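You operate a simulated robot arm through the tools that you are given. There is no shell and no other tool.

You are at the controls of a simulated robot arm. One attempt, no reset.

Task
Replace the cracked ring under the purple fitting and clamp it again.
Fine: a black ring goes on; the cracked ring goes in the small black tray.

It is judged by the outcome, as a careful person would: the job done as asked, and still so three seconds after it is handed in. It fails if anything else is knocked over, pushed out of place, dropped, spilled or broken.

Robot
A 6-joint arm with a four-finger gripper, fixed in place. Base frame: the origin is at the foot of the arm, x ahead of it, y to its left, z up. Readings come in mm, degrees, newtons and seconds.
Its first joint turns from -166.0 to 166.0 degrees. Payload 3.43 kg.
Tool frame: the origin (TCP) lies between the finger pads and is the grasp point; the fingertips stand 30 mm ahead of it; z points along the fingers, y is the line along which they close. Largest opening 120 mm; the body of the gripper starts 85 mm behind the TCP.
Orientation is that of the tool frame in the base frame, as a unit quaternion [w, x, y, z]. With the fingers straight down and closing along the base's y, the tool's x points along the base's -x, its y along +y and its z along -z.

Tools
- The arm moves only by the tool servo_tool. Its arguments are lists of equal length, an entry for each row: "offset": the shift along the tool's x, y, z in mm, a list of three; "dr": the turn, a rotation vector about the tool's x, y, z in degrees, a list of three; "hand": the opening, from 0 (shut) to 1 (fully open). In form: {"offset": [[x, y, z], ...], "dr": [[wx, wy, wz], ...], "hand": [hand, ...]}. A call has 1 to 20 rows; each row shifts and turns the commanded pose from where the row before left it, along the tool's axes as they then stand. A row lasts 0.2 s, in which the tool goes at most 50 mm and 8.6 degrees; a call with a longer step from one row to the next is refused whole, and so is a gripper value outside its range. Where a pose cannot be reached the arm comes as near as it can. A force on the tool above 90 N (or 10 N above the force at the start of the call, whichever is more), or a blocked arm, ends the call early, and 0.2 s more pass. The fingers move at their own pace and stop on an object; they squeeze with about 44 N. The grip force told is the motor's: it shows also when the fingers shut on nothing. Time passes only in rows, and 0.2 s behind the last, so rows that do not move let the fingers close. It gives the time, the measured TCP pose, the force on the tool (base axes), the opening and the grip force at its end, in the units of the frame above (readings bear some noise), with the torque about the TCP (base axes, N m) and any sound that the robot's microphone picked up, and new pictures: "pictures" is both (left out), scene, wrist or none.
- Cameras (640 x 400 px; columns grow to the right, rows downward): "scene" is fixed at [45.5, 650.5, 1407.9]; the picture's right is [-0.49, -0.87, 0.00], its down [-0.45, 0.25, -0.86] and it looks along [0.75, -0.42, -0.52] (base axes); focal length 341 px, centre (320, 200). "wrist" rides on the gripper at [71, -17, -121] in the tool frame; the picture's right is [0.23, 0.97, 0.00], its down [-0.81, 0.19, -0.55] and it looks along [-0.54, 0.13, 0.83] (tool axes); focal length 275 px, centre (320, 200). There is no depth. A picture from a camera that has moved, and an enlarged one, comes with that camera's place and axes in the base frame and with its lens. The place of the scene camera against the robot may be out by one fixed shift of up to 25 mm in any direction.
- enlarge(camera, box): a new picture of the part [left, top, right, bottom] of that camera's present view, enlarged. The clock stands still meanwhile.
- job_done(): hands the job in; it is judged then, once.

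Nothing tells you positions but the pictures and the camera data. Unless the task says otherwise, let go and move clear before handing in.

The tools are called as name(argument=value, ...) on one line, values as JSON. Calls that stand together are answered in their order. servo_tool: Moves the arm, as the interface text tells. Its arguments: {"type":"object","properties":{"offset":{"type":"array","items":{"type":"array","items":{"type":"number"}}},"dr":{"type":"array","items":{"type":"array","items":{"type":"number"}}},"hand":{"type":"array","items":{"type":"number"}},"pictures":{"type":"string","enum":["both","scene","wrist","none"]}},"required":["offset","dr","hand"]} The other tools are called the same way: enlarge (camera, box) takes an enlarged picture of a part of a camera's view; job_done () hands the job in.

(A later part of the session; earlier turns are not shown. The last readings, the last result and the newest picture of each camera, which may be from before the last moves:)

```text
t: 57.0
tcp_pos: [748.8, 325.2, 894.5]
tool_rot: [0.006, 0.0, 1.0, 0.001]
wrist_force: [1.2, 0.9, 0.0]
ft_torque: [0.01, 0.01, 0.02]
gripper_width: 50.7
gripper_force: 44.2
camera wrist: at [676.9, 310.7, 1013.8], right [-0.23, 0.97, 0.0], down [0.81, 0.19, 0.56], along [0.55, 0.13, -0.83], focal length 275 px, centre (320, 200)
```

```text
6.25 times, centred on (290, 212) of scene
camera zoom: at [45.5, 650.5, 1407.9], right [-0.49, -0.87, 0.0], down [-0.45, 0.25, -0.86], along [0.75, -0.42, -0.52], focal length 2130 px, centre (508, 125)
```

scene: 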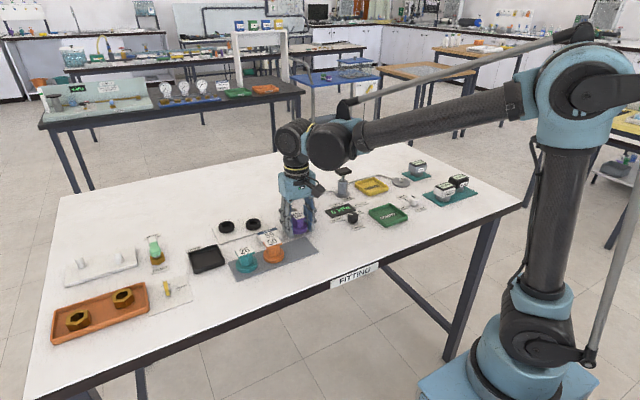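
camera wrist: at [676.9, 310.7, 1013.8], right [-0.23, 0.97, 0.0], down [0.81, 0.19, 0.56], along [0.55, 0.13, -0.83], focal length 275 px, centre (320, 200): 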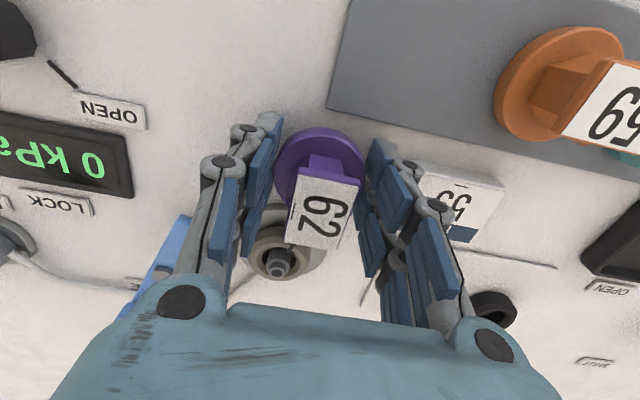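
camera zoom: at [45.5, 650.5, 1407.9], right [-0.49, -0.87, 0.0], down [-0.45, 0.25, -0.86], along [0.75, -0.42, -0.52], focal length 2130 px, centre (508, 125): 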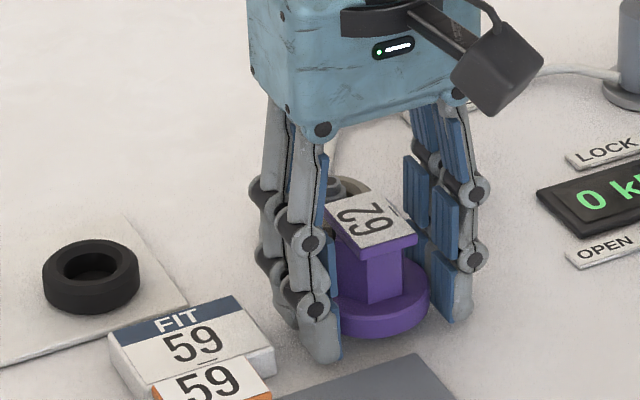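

The base has a small central spigot inside the cracked ring. Lowering the fitting the last few millimetres.

servo_tool(offset=[[0, 0, 2], [0, 0, 1.5], [0, 0, 0]], dr=[[0, 0, 0], [0, 0, 0], [0, 0, 0]], hand=[0, 0, 0], pictures="none")

servo_tool(offset=[[0, 0, 1], [0, 0, 0]], dr=[[0, 0, 0], [0, 0, 0]], hand=[0, 0], pictures="none")

servo_tool(offset=[[0, 0, 1], [0, 0, 0]], dr=[[0, 0, 0], [0, 0, 0]], hand=[0, 0], pictures="none")

servo_tool(offset=[[0, 0, 1], [0, 0, 0]], dr=[[0, 0, 0], [0, 0, 0]], hand=[0, 0], pictures="both")

enlarge(camera="scene", box=[250, 180, 330, 244])

```text
t: 57.8
tcp_pos: [750.0, 327.4, 891.0]
tool_rot: [0.005, 0.002, 1.0, 0.001]
wrist_force: [-0.9, 0.0, -0.6]
ft_torque: [0.0, -0.03, -0.01]
gripper_width: 51.0
gripper_force: 44.5
```

```text
t: 58.4
tcp_pos: [748.0, 327.7, 889.2]
tool_rot: [0.006, 0.0, 1.0, 0.0]
wrist_force: [0.0, 0.2, 0.1]
ft_torque: [-0.04, -0.01, -0.01]
gripper_width: 50.4
gripper_force: 43.8
```

```text
t: 59.0
tcp_pos: [749.5, 327.9, 890.7]
tool_rot: [0.007, 0.001, 1.0, 0.002]
wrist_force: [2.1, 1.4, 26.8]
ft_torque: [-0.53, 0.54, 0.02]
gripper_width: 50.6
gripper_force: 43.7
```

```text
t: 59.6
tcp_pos: [750.8, 328.2, 888.4]
tool_rot: [0.008, 0.001, 1.0, 0.002]
wrist_force: [13.9, 7.4, 68.0]
ft_torque: [-0.86, 0.9, 0.05]
gripper_width: 50.7
gripper_force: 43.9
camera wrist: at [676.9, 311.2, 1008.4], right [-0.23, 0.97, 0.0], down [0.8, 0.19, 0.56], along [0.55, 0.13, -0.83], focal length 275 px, centre (320, 200)
```

scene: 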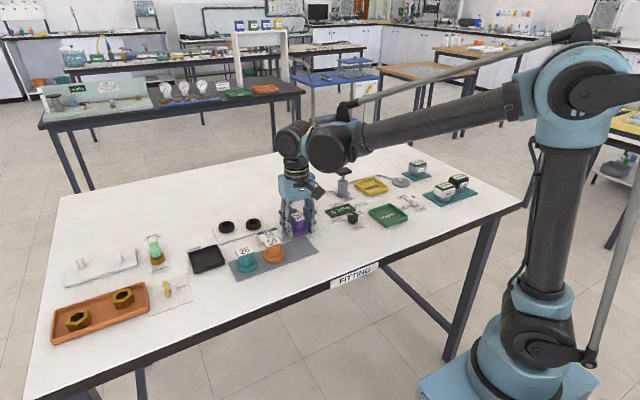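
wrist: 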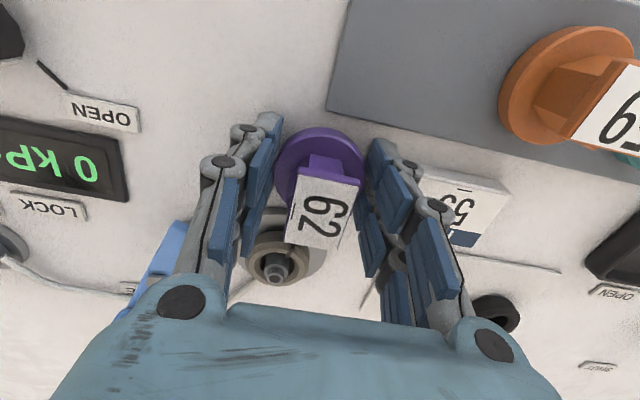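

```text
6.25 times, centred on (290, 212) of scene
camera zoom: at [45.5, 650.5, 1407.9], right [-0.49, -0.87, 0.0], down [-0.45, 0.25, -0.86], along [0.75, -0.42, -0.52], focal length 2130 px, centre (508, 125)
```

zoom: 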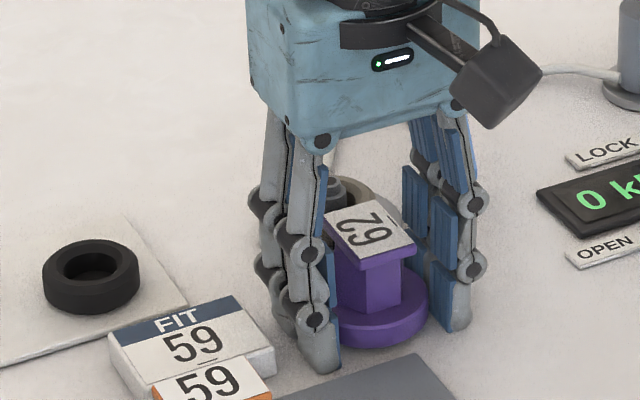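

It stands on the table. I'll ease the pressure, open to 60 mm and rise straight up.

servo_tool(offset=[[0, 0, -1.5], [0, 0, 0], [0, 0, 0], [0, 0, 0], [0, 0, -10], [0, 0, -20], [0, 0, -25], [0, 0, -30], [0, 0, 0]], dr=[[0, 0, 0], [0, 0, 0], [0, 0, 0], [0, 0, 0], [0, 0, 0], [0, 0, 0], [0, 0, 0], [0, 0, 0], [0, 0, 0]], hand=[0, 0.48, 0.5, 0.5, 0.5, 0.5, 0.5, 0.5, 0.5])

enlarge(camera="scene", box=[250, 170, 330, 234])

```text
t: 61.6
tcp_pos: [748.6, 328.3, 974.6]
tool_rot: [0.006, 0.001, 1.0, 0.001]
wrist_force: [0.2, -0.2, -0.1]
ft_torque: [0.02, 0.0, 0.0]
gripper_width: 60.1
gripper_force: 0.0
camera wrist: at [675.8, 310.9, 1094.7], right [-0.23, 0.97, 0.0], down [0.81, 0.19, 0.56], along [0.55, 0.13, -0.83], focal length 275 px, centre (320, 200)
```

scene: 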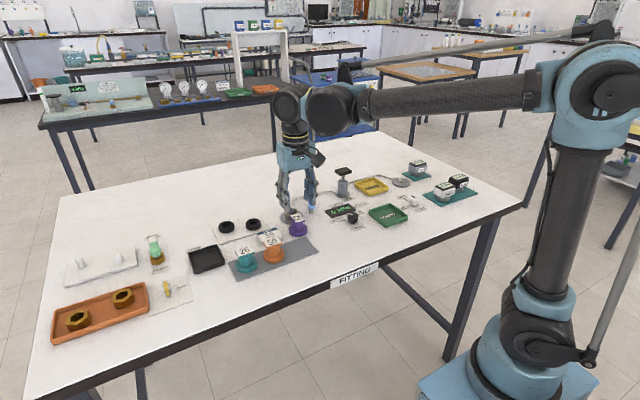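
wrist: 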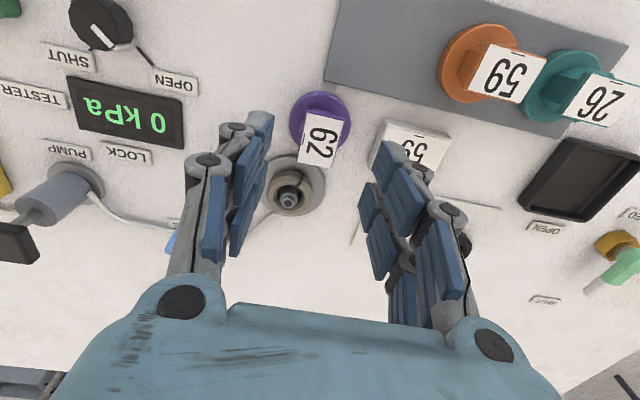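

```text
6.25 times, centred on (290, 202) of scene
camera zoom: at [45.5, 650.5, 1407.9], right [-0.49, -0.87, 0.0], down [-0.45, 0.25, -0.86], along [0.75, -0.42, -0.52], focal length 2130 px, centre (508, 188)
```

zoom: 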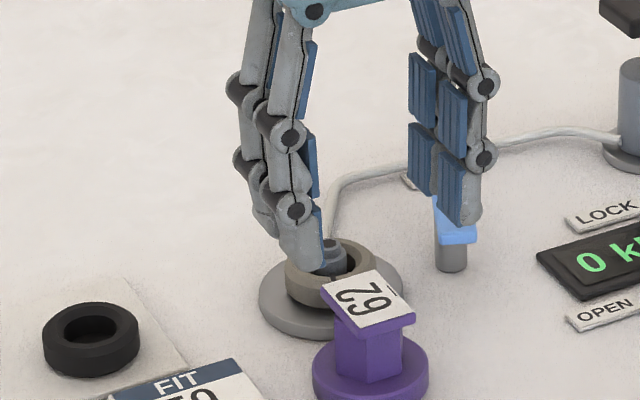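

The fitting stands safely at about (749, 328). Next is the cracked ring: I'll go above the base at (818.5, 316.5) with the gripper turned 30° so its fingers avoid both the lever and the parked fitting.

servo_tool(offset=[[0, 0, -25], [-35, -6, 0], [-35, -6, 0], [0, 0, 0], [0, 0, 0], [0, 0, 0], [0, 0, 0], [0, 0, 0]], dr=[[0, 0, 0], [0, 0, 0], [0, 0, 0], [0, 0, -7.5], [0, 0, -7.5], [0, 0, -7.5], [0, 0, -7.5], [0, 0, 0]], hand=[0.5, 0.5, 0.5, 0.5, 0.5, 0.5, 0.5, 0.5])

enlarge(camera="wrist", box=[200, 40, 440, 200])

enlarge(camera="scene", box=[255, 170, 335, 234])

```text
t: 63.4
tcp_pos: [816.8, 315.6, 998.9]
tool_rot: [0.006, -0.259, 0.966, 0.0]
wrist_force: [0.2, -0.9, 0.0]
ft_torque: [-0.02, -0.01, 0.02]
gripper_width: 59.8
gripper_force: 0.1
camera wrist: at [763.4, 264.9, 1119.2], right [-0.69, 0.73, -0.01], down [0.6, 0.57, 0.56], along [0.41, 0.38, -0.83], focal length 275 px, centre (320, 200)
```

scene: 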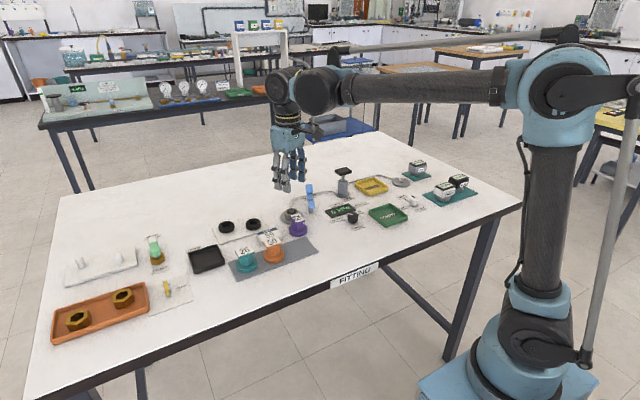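
wrist: 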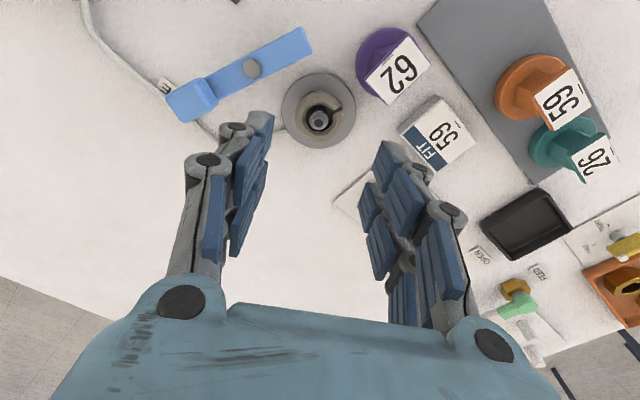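

```text
2.50 times, centred on (320, 120) of wrist
camera zoom: at [763.4, 264.9, 1119.2], right [-0.69, 0.73, -0.01], down [0.6, 0.57, 0.56], along [0.41, 0.38, -0.83], focal length 688 px, centre (320, 400)
```

zoom: 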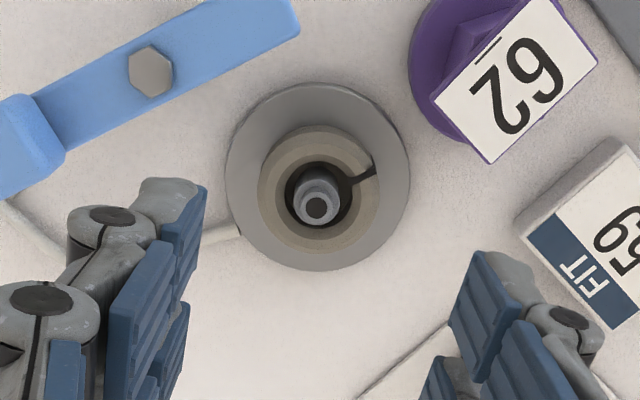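

```text
6.25 times, centred on (295, 202) of scene
camera zoom: at [45.5, 650.5, 1407.9], right [-0.49, -0.87, 0.0], down [-0.45, 0.25, -0.86], along [0.75, -0.42, -0.52], focal length 2130 px, centre (476, 188)
```

zoom: 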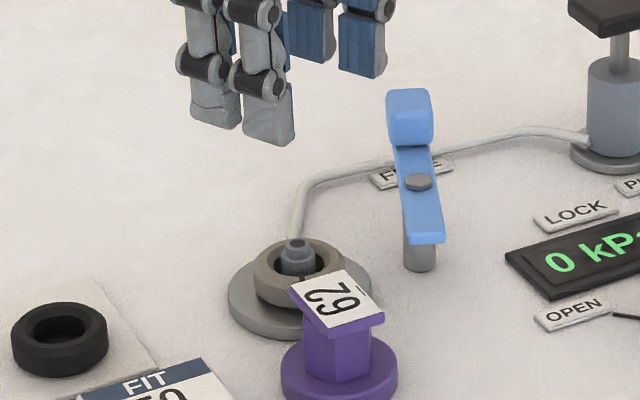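

The ring is centred under the gripper, loose around a thin spigot, with the crack clearly visible. Lowering toward it.

servo_tool(offset=[[0, 0, 30], [0, 0, 30], [0, 0, 20], [0, 0, 10], [0, 0, 6], [0, 0, 0]], dr=[[0, 0, 0], [0, 0, 0], [0, 0, 0], [0, 0, 0], [0, 0, 0], [0, 0, 0]], hand=[0.5, 0.5, 0.5, 0.5, 0.5, 0.5])

enlarge(camera="wrist", box=[200, 60, 440, 220])

enlarge(camera="scene", box=[255, 170, 335, 234])

```text
t: 64.8
tcp_pos: [819.1, 314.1, 903.4]
tool_rot: [0.006, -0.258, 0.966, 0.0]
wrist_force: [-0.1, 0.4, 0.2]
ft_torque: [0.01, 0.03, 0.03]
gripper_width: 60.2
gripper_force: 0.1
camera wrist: at [764.9, 264.1, 1022.5], right [-0.68, 0.73, -0.01], down [0.6, 0.57, 0.56], along [0.41, 0.38, -0.83], focal length 275 px, centre (320, 200)
```

scene: 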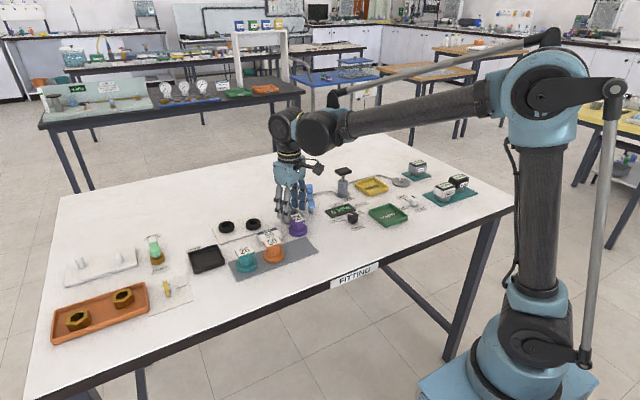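
wrist: 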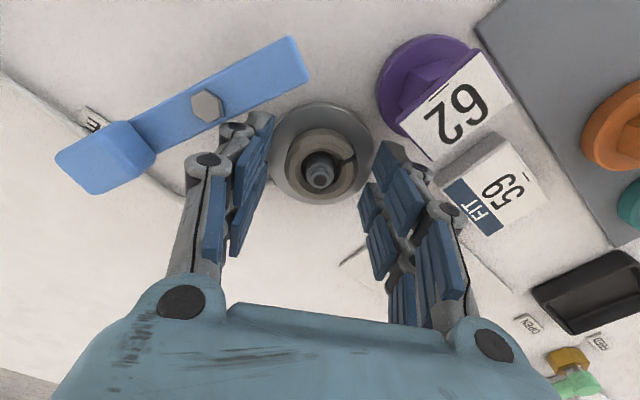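

```text
2.50 times, centred on (320, 140) of wrist
camera zoom: at [764.9, 264.1, 1022.5], right [-0.68, 0.73, -0.01], down [0.6, 0.57, 0.56], along [0.41, 0.38, -0.83], focal length 688 px, centre (320, 350)
```

zoom: 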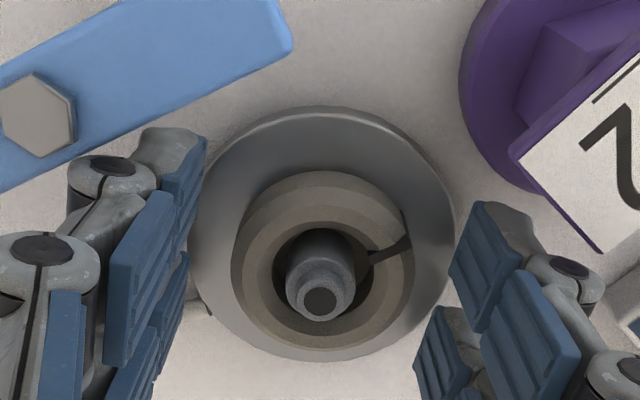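

```text
6.25 times, centred on (295, 202) of scene
camera zoom: at [45.5, 650.5, 1407.9], right [-0.49, -0.87, 0.0], down [-0.45, 0.25, -0.86], along [0.75, -0.42, -0.52], focal length 2130 px, centre (476, 188)
```

zoom: 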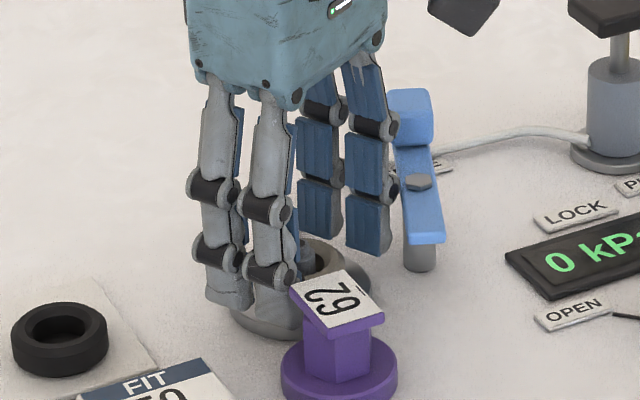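

Clear so far. Down a further 5 mm, then close on the ring.

servo_tool(offset=[[0, 0, 3], [0, 0, 2], [0, 0, 0], [0, 0, 0], [0, 0, 0], [0, 0, 0]], dr=[[0, 0, 0], [0, 0, 0], [0, 0, 0], [0, 0, 0], [0, 0, 0], [0, 0, 0]], hand=[0.5, 0.5, 0.4, 0.3, 0.2, 0.2])

enlarge(camera="wrist", box=[200, 60, 440, 220])

enlarge(camera="scene", box=[255, 170, 335, 234])

```text
t: 66.2
tcp_pos: [818.8, 315.1, 898.5]
tool_rot: [0.005, -0.258, 0.966, 0.0]
wrist_force: [1.8, 1.2, 2.4]
ft_torque: [-0.03, -0.04, 0.03]
gripper_width: 42.7
gripper_force: 44.3
camera wrist: at [764.5, 265.6, 1018.1], right [-0.68, 0.73, -0.01], down [0.6, 0.57, 0.56], along [0.41, 0.38, -0.83], focal length 275 px, centre (320, 200)
```

scene: 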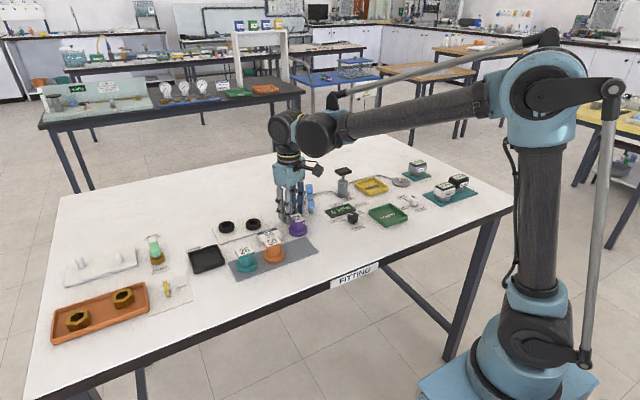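
wrist: 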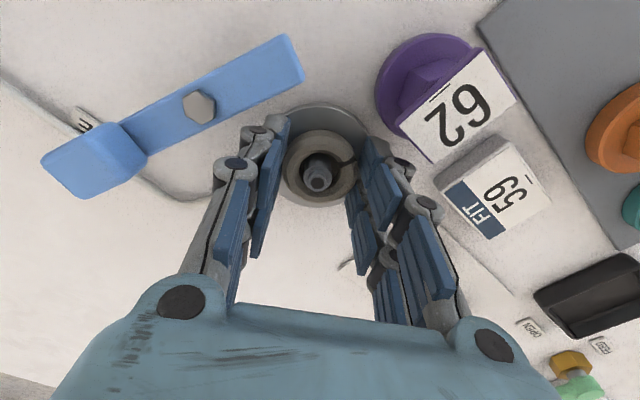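

```text
2.50 times, centred on (320, 140) of wrist
camera zoom: at [764.5, 265.6, 1018.1], right [-0.68, 0.73, -0.01], down [0.6, 0.57, 0.56], along [0.41, 0.38, -0.83], focal length 688 px, centre (320, 350)
```

zoom: 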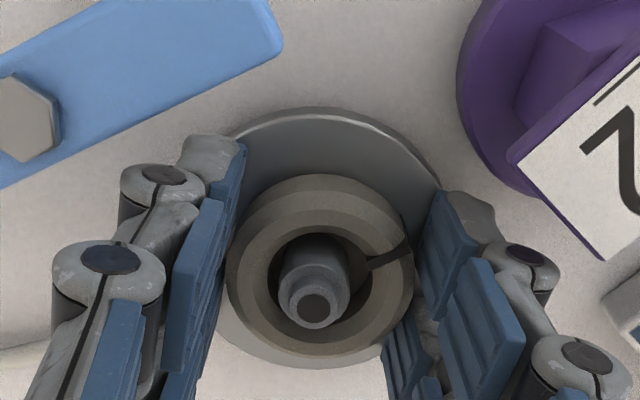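

```text
6.25 times, centred on (295, 202) of scene
camera zoom: at [45.5, 650.5, 1407.9], right [-0.49, -0.87, 0.0], down [-0.45, 0.25, -0.86], along [0.75, -0.42, -0.52], focal length 2130 px, centre (476, 188)
```

zoom: 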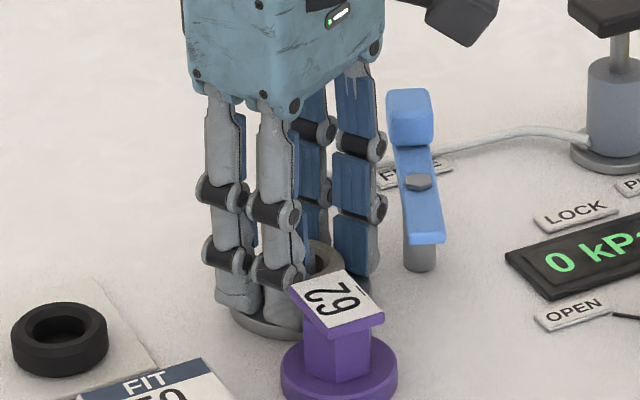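

The ring is gripped at 42.7 mm, well centred. Lifting slowly off the spigot.

servo_tool(offset=[[0, 0, 0], [0, 0, -2], [0, 0, -3], [0, 0, -4], [0, 0, -5], [0, 0, -6], [0, 0, -6], [0, 0, -6], [0, 0, -6], [0, 0, 0]], dr=[[0, 0, 0], [0, 0, 0], [0, 0, 0], [0, 0, 0], [0, 0, 0], [0, 0, 0], [0, 0, 0], [0, 0, 0], [0, 0, 0], [0, 0, 0]], hand=[0, 0, 0, 0, 0, 0, 0, 0, 0, 0])

enlarge(camera="wrist", box=[200, 60, 440, 220])

enlarge(camera="scene", box=[255, 160, 335, 224])

```text
t: 68.4
tcp_pos: [819.9, 316.3, 936.9]
tool_rot: [0.005, -0.257, 0.966, 0.0]
wrist_force: [0.2, 0.0, -0.9]
ft_torque: [0.0, 0.01, 0.01]
gripper_width: 42.3
gripper_force: 43.5
camera wrist: at [764.6, 265.1, 1055.9], right [-0.68, 0.73, -0.01], down [0.6, 0.57, 0.56], along [0.41, 0.38, -0.83], focal length 275 px, centre (320, 200)
```

scene: 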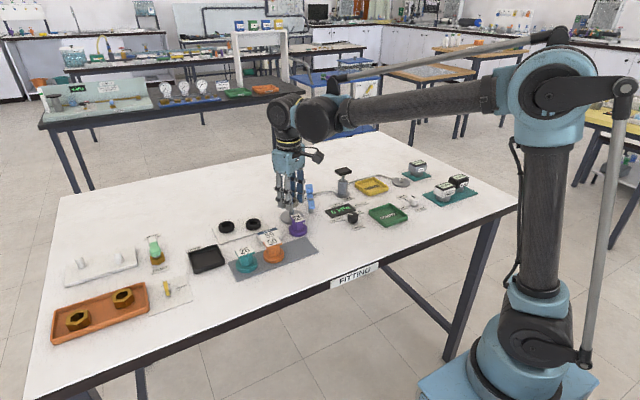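
wrist: 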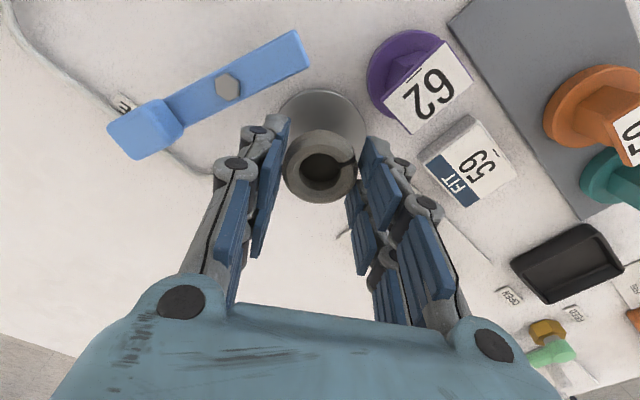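

```text
2.50 times, centred on (320, 140) of wrist
camera zoom: at [764.6, 265.1, 1055.9], right [-0.68, 0.73, -0.01], down [0.6, 0.57, 0.56], along [0.41, 0.38, -0.83], focal length 688 px, centre (320, 350)
```

zoom: 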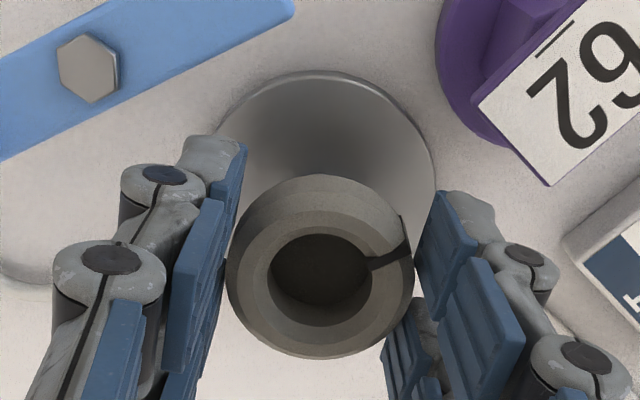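

```text
6.25 times, centred on (295, 192) of scene
camera zoom: at [45.5, 650.5, 1407.9], right [-0.49, -0.87, 0.0], down [-0.45, 0.25, -0.86], along [0.75, -0.42, -0.52], focal length 2130 px, centre (476, 250)
```

zoom: 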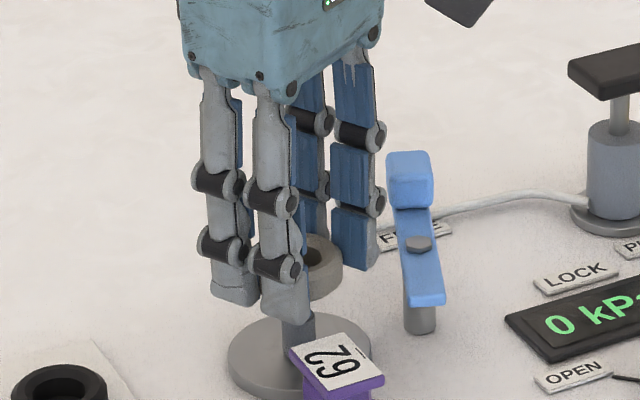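

The cracked ring is free and firmly held. I'll lift to a safe height and carry it toward the small black tray near (748, 587).

servo_tool(offset=[[0, 0, -7], [0, 0, -9], [0, 0, -9], [0, 0, -9], [0, 0, -9], [0, 0, -7], [-1.5, 5.5, 0], [-3, 11.2, 0], [-3, 11.2, 0], [-3, 11.2, 0], [-3, 11.2, 0], [-3, 11.2, 0], [-3, 11.2, 0], [-3, 11.2, 0], [-3, 11.2, 0], [-3, 11.2, 0], [-3, 11.2, 0], [-3, 11.2, 0], [-3, 11.2, 0], [-1.5, 5.5, 0]], dr=[[0, 0, 0], [0, 0, 0], [0, 0, 0], [0, 0, 0], [0, 0, 0], [0, 0, 0], [0, 0, 0], [0, 0, 0], [0, 0, 0], [0, 0, 0], [0, 0, 0], [0, 0, 0], [0, 0, 0], [0, 0, 0], [0, 0, 0], [0, 0, 0], [0, 0, 0], [0, 0, 0], [0, 0, 0], [0, 0, 0]], hand=[0, 0, 0, 0, 0, 0, 0, 0, 0, 0, 0, 0, 0, 0, 0, 0, 0, 0, 0, 0])

```text
t: 72.6
tcp_pos: [780.8, 460.8, 985.5]
tool_rot: [0.006, -0.257, 0.966, 0.0]
wrist_force: [0.1, -0.2, 0.5]
ft_torque: [-0.02, 0.0, 0.05]
gripper_width: 42.5
gripper_force: 44.7
camera wrist: at [725.7, 411.3, 1106.6], right [-0.69, 0.73, -0.01], down [0.6, 0.57, 0.56], along [0.41, 0.38, -0.83], focal length 275 px, centre (320, 200)
```

scene: 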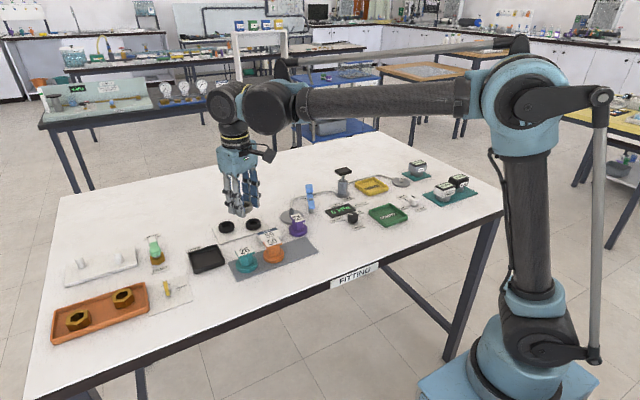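
wrist: 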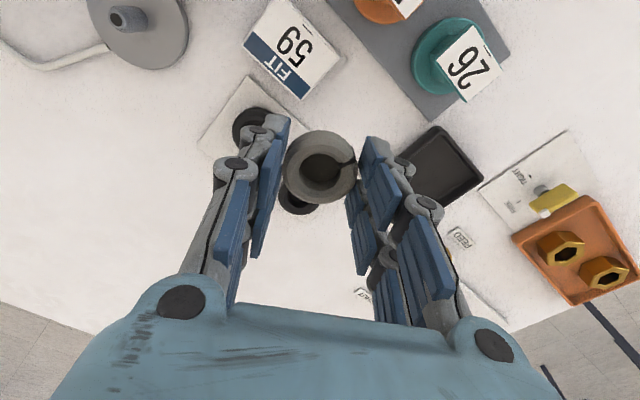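

The tray reads as axis-aligned, roughly x 714–782, y 535–615. I'll turn back to straight and move over its centre.

servo_tool(offset=[[0, 0, 0], [0, 0, 0], [0, 0, 0], [0, 0, 0], [0, 0, 0], [1.6, 5.7, 0], [3.3, 11.5, 0], [3.3, 11.5, 0], [3.3, 11.5, 0], [3.3, 11.5, 0], [3.3, 11.5, 0], [3.3, 11.5, 0], [3.3, 11.5, 0], [3.3, 11.5, 0], [3.3, 11.5, 0], [1.6, 5.7, 0], [0, 0, 0]], dr=[[0, 0, 6], [0, 0, 6], [0, 0, 6], [0, 0, 6], [0, 0, 6], [0, 0, 0], [0, 0, 0], [0, 0, 0], [0, 0, 0], [0, 0, 0], [0, 0, 0], [0, 0, 0], [0, 0, 0], [0, 0, 0], [0, 0, 0], [0, 0, 0], [0, 0, 0]], hand=[0, 0, 0, 0, 0, 0, 0, 0, 0, 0, 0, 0, 0, 0, 0, 0, 0])

enlarge(camera="wrist", box=[200, 60, 440, 220])

```text
t: 76.2
tcp_pos: [745.9, 575.0, 987.1]
tool_rot: [0.006, 0.001, 1.0, 0.001]
wrist_force: [-0.2, 0.6, -0.6]
ft_torque: [0.05, -0.04, -0.02]
gripper_width: 42.5
gripper_force: 43.5
camera wrist: at [674.1, 558.4, 1105.7], right [-0.23, 0.97, 0.0], down [0.81, 0.19, 0.56], along [0.55, 0.13, -0.83], focal length 275 px, centre (320, 200)
```

scene: 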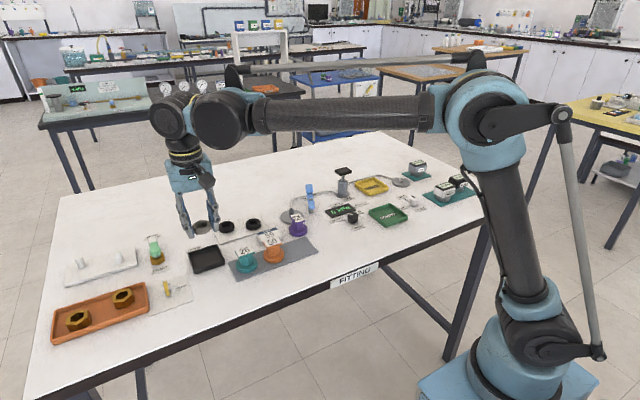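
wrist: 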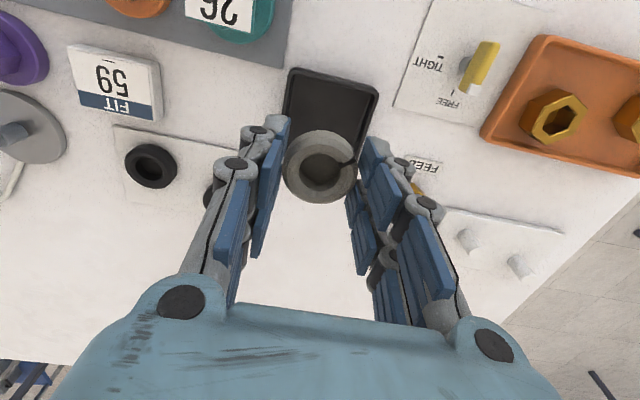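

```text
2.50 times, centred on (320, 140) of wrist
camera zoom: at [674.1, 558.4, 1105.7], right [-0.23, 0.97, 0.0], down [0.81, 0.19, 0.56], along [0.55, 0.13, -0.83], focal length 688 px, centre (320, 350)
```

zoom: 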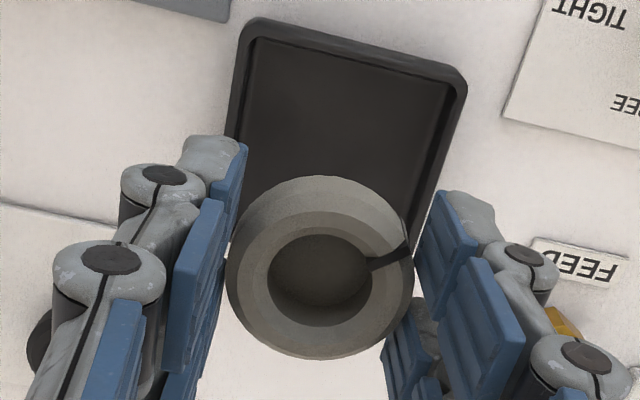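

The tray's centre is about 6 mm further in +y. I'll shift and lower toward the tray.

servo_tool(offset=[[-1.5, 6, 0], [0, 0, 8], [0, 0, 12], [0, 0, 12], [0, 0, 12], [0, 0, 12], [0, 0, 10], [0, 0, 4], [0, 0, 0]], dr=[[0, 0, 0], [0, 0, 0], [0, 0, 0], [0, 0, 0], [0, 0, 0], [0, 0, 0], [0, 0, 0], [0, 0, 0], [0, 0, 0]], hand=[0, 0, 0, 0, 0, 0, 0, 0, 0])

enlarge(camera="wrist", box=[200, 60, 440, 220])

enlarge(camera="scene", box=[160, 210, 250, 282])

```text
t: 78.2
tcp_pos: [749.9, 582.5, 916.7]
tool_rot: [0.005, 0.001, 1.0, 0.002]
wrist_force: [0.4, -0.6, -0.5]
ft_torque: [-0.02, -0.03, 0.01]
gripper_width: 42.5
gripper_force: 43.7
camera wrist: at [677.9, 566.0, 1036.2], right [-0.23, 0.97, 0.0], down [0.81, 0.19, 0.56], along [0.55, 0.13, -0.83], focal length 275 px, centre (320, 200)
```

scene: 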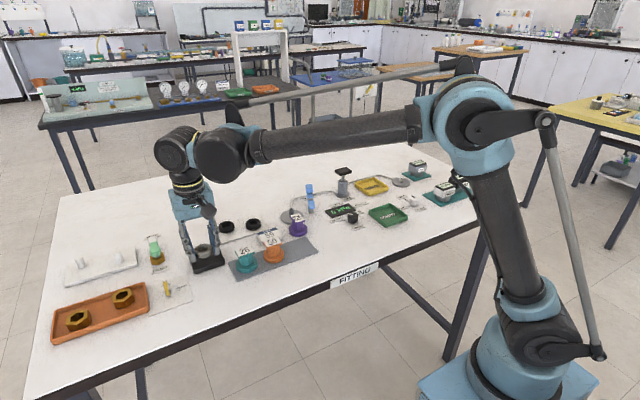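
wrist: 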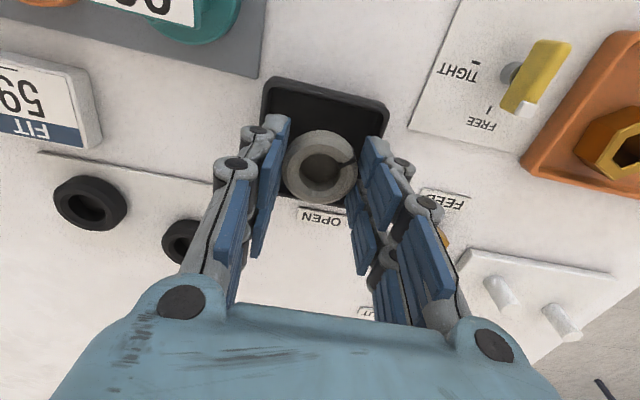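

```text
2.50 times, centred on (320, 140) of wrist
camera zoom: at [677.9, 566.0, 1036.2], right [-0.23, 0.97, 0.0], down [0.81, 0.19, 0.56], along [0.55, 0.13, -0.83], focal length 688 px, centre (320, 350)
```

zoom: 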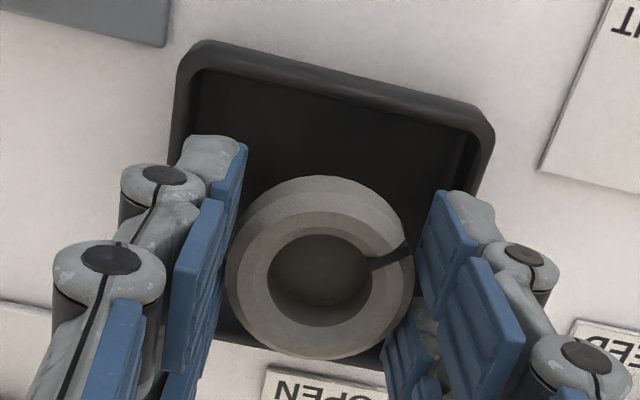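

```text
5.56 times, centred on (205, 246) of scene
camera zoom: at [45.5, 650.5, 1407.9], right [-0.49, -0.87, 0.0], down [-0.45, 0.25, -0.86], along [0.75, -0.42, -0.52], focal length 1893 px, centre (959, -56)
```

zoom: 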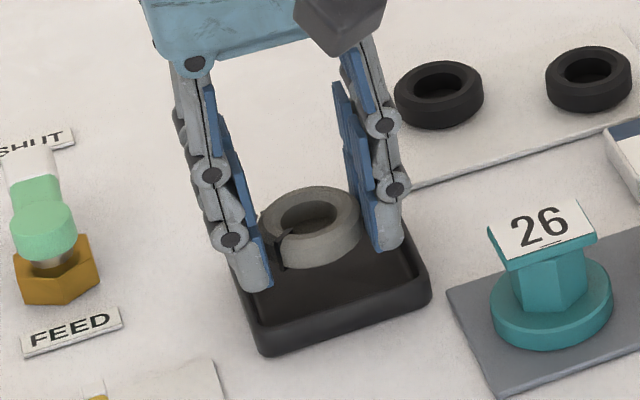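

Well centred over the tray. I'll lower until the tips are just at the rim, so the ring is a few millimetres above the floor, then let go gently.

servo_tool(offset=[[0, 0, 6], [0, 0, 5], [0, 0, 4], [0, 0, 0], [0, 0, 0], [0, 0, 0], [0, 0, 0]], dr=[[0, 0, 0], [0, 0, 0], [0, 0, 0], [0, 0, 0], [0, 0, 0], [0, 0, 0], [0, 0, 0]], hand=[0, 0, 0, 0, 0.37, 0.4, 0.4])

enlarge(camera="wrist", box=[200, 60, 440, 220])

enlarge(camera="scene", box=[160, 210, 250, 282])

```text
t: 79.8
tcp_pos: [750.0, 582.4, 902.9]
tool_rot: [0.005, 0.0, 1.0, 0.002]
wrist_force: [-4.3, -17.5, 1.5]
ft_torque: [-0.47, 0.09, 0.11]
gripper_width: 49.4
gripper_force: 9.6
camera wrist: at [677.4, 566.2, 1022.0], right [-0.23, 0.97, 0.0], down [0.81, 0.19, 0.56], along [0.55, 0.13, -0.83], focal length 275 px, centre (320, 200)
```

scene: 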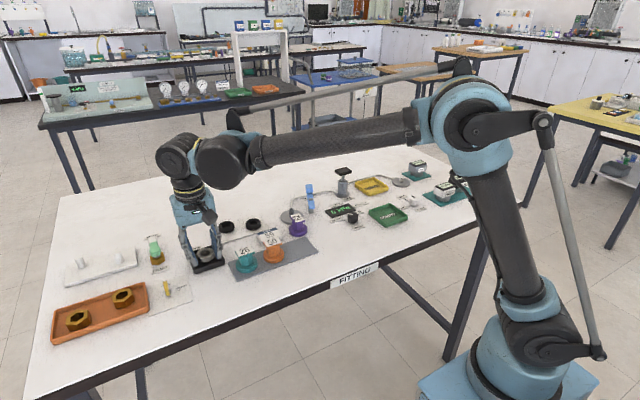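
wrist: 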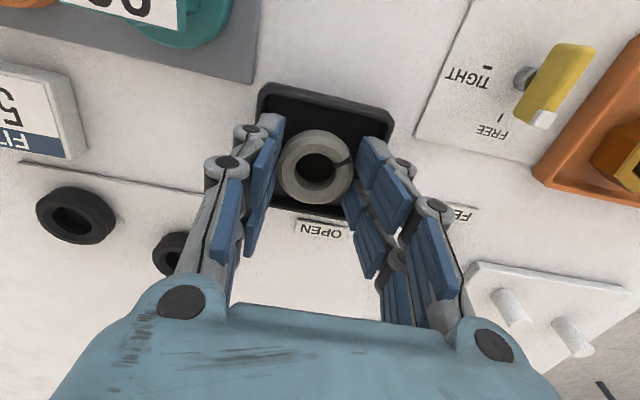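

```text
2.50 times, centred on (320, 140) of wrist
camera zoom: at [677.4, 566.2, 1022.0], right [-0.23, 0.97, 0.0], down [0.81, 0.19, 0.56], along [0.55, 0.13, -0.83], focal length 688 px, centre (320, 350)
```

zoom: 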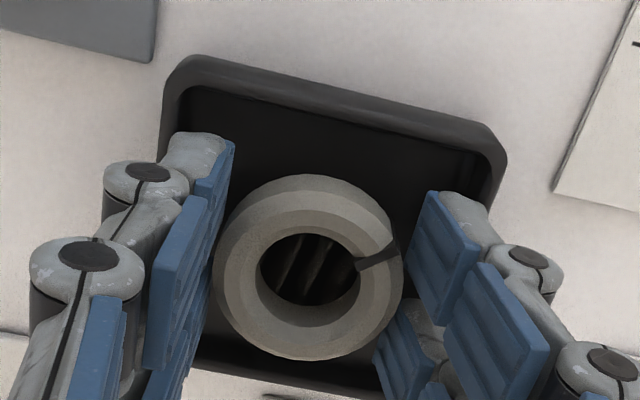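

```text
5.56 times, centred on (205, 246) of scene
camera zoom: at [45.5, 650.5, 1407.9], right [-0.49, -0.87, 0.0], down [-0.45, 0.25, -0.86], along [0.75, -0.42, -0.52], focal length 1893 px, centre (959, -56)
```

zoom: 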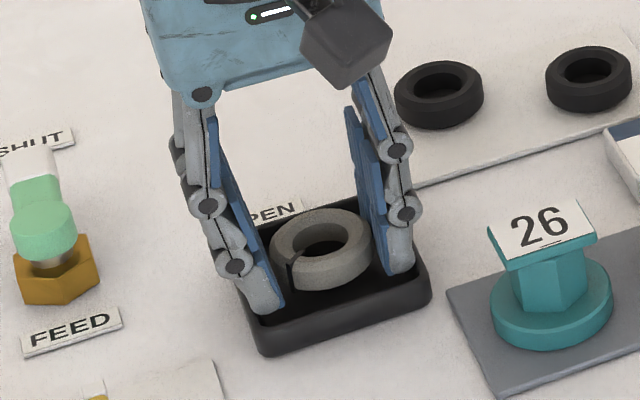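

A fingertip is touching the tray's wall from inside. I'll narrow slightly so it neither grips the ring nor presses the wall, then rise.

servo_tool(offset=[[0, 0, 0], [0, 0, 0], [0, 0, -4], [0, 0, -6], [0, 0, -8], [0, 0, 0]], dr=[[0, 0, 0], [0, 0, 0], [0, 0, 0], [0, 0, 0], [0, 0, 0], [0, 0, 0]], hand=[0.382, 0.382, 0.382, 0.382, 0.382, 0.382])

enlarge(camera="scene", box=[160, 210, 250, 282])

```text
t: 81.2
tcp_pos: [751.8, 583.3, 919.1]
tool_rot: [0.006, 0.0, 1.0, 0.002]
wrist_force: [1.3, -0.4, 0.2]
ft_torque: [-0.01, 0.01, -0.01]
gripper_width: 45.8
gripper_force: 0.0
camera wrist: at [678.0, 566.4, 1038.2], right [-0.23, 0.97, 0.0], down [0.81, 0.19, 0.56], along [0.55, 0.13, -0.83], focal length 275 px, centre (320, 200)
```

scene: 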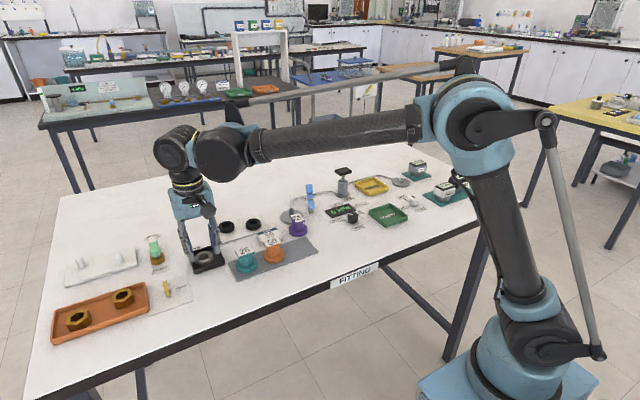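
wrist: 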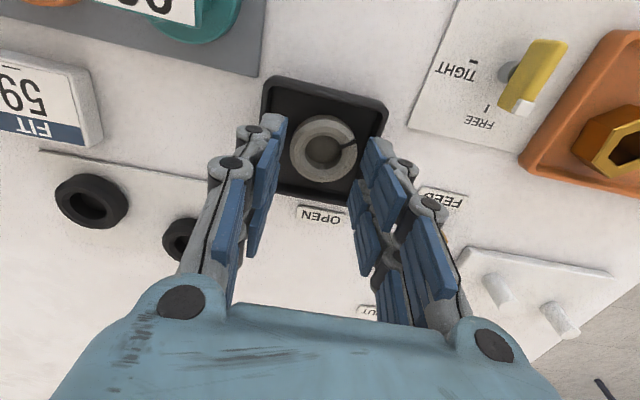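

```text
5.56 times, centred on (205, 246) of scene
camera zoom: at [45.5, 650.5, 1407.9], right [-0.49, -0.87, 0.0], down [-0.45, 0.25, -0.86], along [0.75, -0.42, -0.52], focal length 1893 px, centre (959, -56)
```

zoom: 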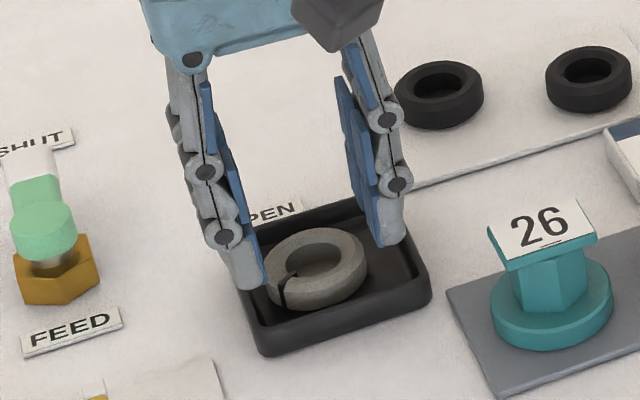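

The cracked ring lies flat in the black tray. Now to the black rings: I'll rise and go above the nearer one at about (825, 430) to inspect both.

servo_tool(offset=[[0, 0, -35], [0, 0, -40], [-18, -38, 0], [-18, -38, 0], [-18, -38, 0], [-18, -38, 0], [0, 0, 0]], dr=[[0, 0, 0], [0, 0, 0], [0, 0, 0], [0, 0, 0], [0, 0, 0], [0, 0, 0], [0, 0, 0]], hand=[0.4, 0.5, 0.5, 0.5, 0.5, 0.5, 0.5])

enlarge(camera="wrist", box=[200, 40, 440, 200])

enlarge(camera="scene", box=[200, 200, 280, 264])

```text
t: 82.8
tcp_pos: [819.4, 431.2, 995.9]
tool_rot: [0.006, 0.001, 1.0, 0.001]
wrist_force: [-0.3, 0.5, 0.3]
ft_torque: [0.01, 0.0, 0.0]
gripper_width: 59.9
gripper_force: 0.0
camera wrist: at [746.7, 414.4, 1115.6], right [-0.23, 0.97, 0.0], down [0.81, 0.19, 0.56], along [0.55, 0.13, -0.83], focal length 275 px, centre (320, 200)
```

scene: 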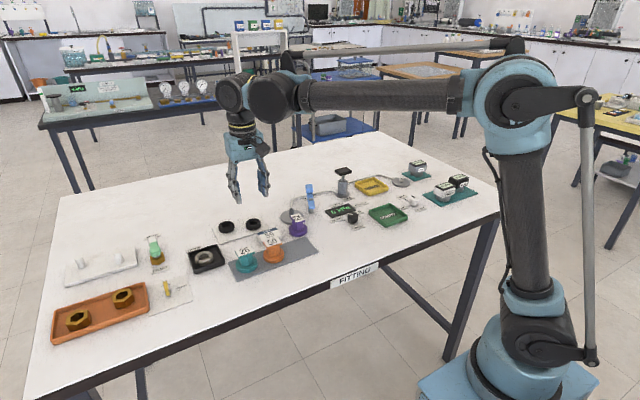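
wrist: 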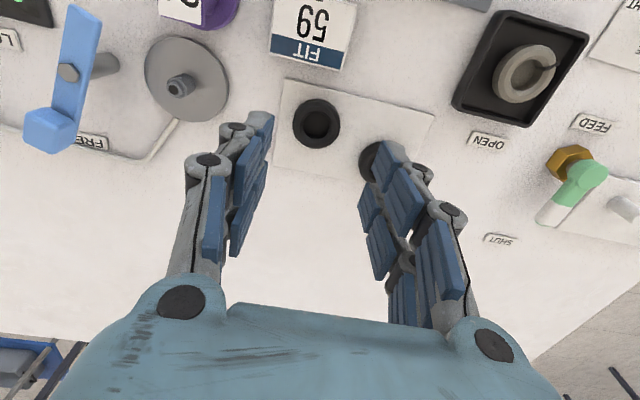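

```text
2.50 times, centred on (320, 120) of wrist
camera zoom: at [746.7, 414.4, 1115.6], right [-0.23, 0.97, 0.0], down [0.81, 0.19, 0.56], along [0.55, 0.13, -0.83], focal length 688 px, centre (320, 400)
```

zoom: 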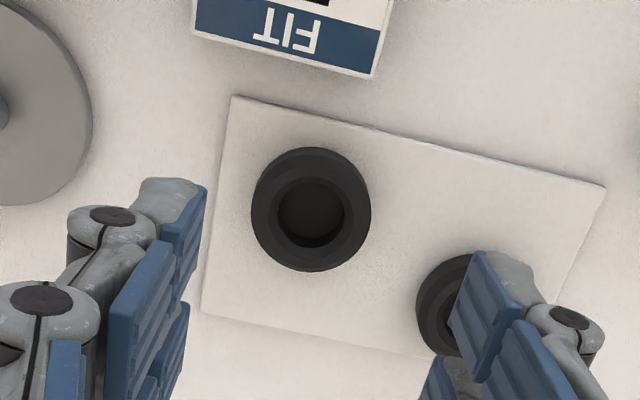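

```text
6.25 times, centred on (240, 232) of scene
camera zoom: at [45.5, 650.5, 1407.9], right [-0.49, -0.87, 0.0], down [-0.45, 0.25, -0.86], along [0.75, -0.42, -0.52], focal length 2130 px, centre (820, 0)
```

zoom: 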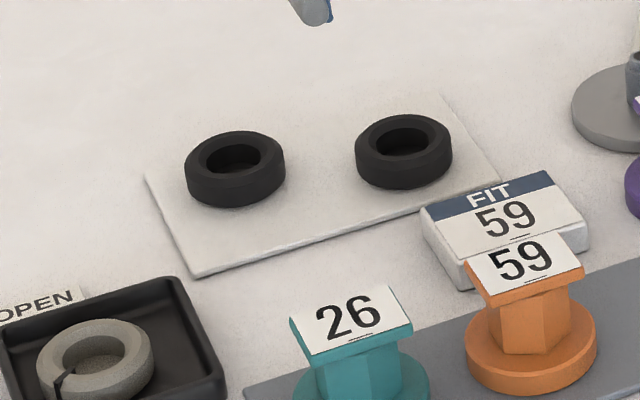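

Both black rings look sound and alike. I'll take the nearer one, whose centre is about (827.6, 430); aligning and lowering.

servo_tool(offset=[[-8.2, -1.3, 0], [0, 0, 30], [0, 0, 30], [0, 0, 20], [0, 0, 8], [0, 0, 0]], dr=[[0, 0, 0], [0, 0, 0], [0, 0, 0], [0, 0, 0], [0, 0, 0], [0, 0, 0]], hand=[0.5, 0.5, 0.5, 0.5, 0.5, 0.5])

enlarge(camera="wrist", box=[200, 60, 440, 220])

enlarge(camera="scene", box=[210, 190, 290, 254])

```text
t: 84.2
tcp_pos: [826.4, 427.5, 905.2]
tool_rot: [0.006, 0.001, 1.0, 0.0]
wrist_force: [0.1, 0.3, 0.6]
ft_torque: [-0.01, 0.0, 0.01]
gripper_width: 60.0
gripper_force: 0.0
camera wrist: at [754.6, 411.7, 1025.2], right [-0.23, 0.97, 0.0], down [0.81, 0.19, 0.56], along [0.55, 0.13, -0.83], focal length 275 px, centre (320, 200)
```

scene: 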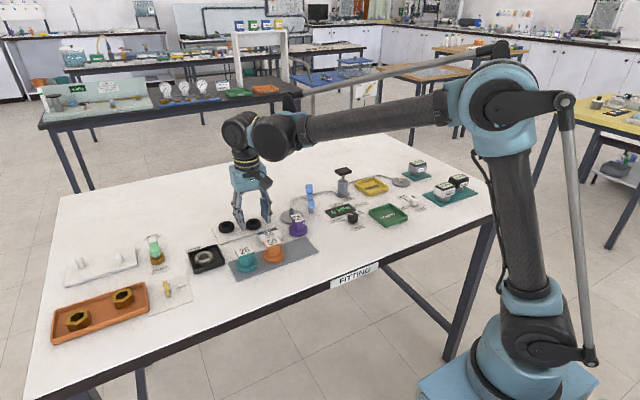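
wrist: 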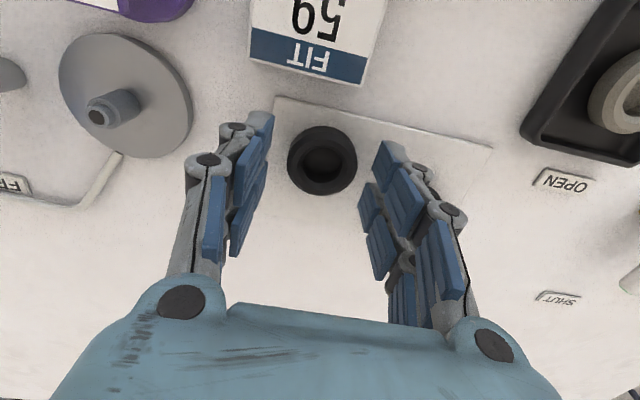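

```text
2.50 times, centred on (320, 140) of wrist
camera zoom: at [754.6, 411.7, 1025.2], right [-0.23, 0.97, 0.0], down [0.81, 0.19, 0.56], along [0.55, 0.13, -0.83], focal length 688 px, centre (320, 350)
```

zoom: 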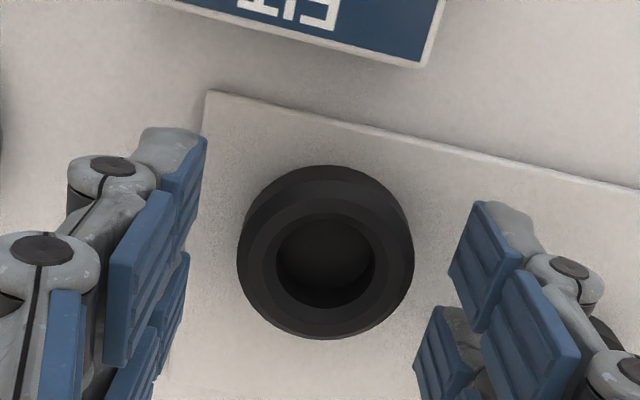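

```text
6.25 times, centred on (250, 222) of scene
camera zoom: at [45.5, 650.5, 1407.9], right [-0.49, -0.87, 0.0], down [-0.45, 0.25, -0.86], along [0.75, -0.42, -0.52], focal length 2130 px, centre (758, 62)
```

zoom: 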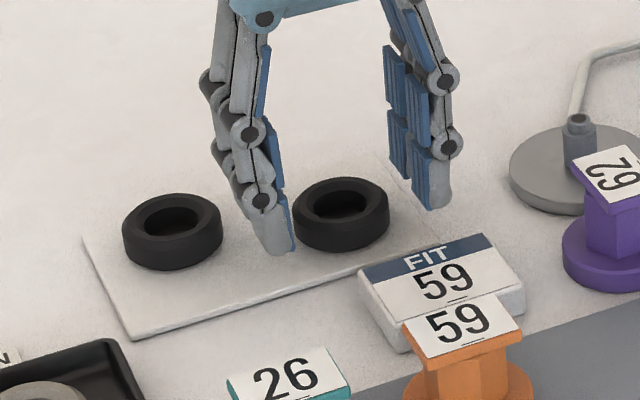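

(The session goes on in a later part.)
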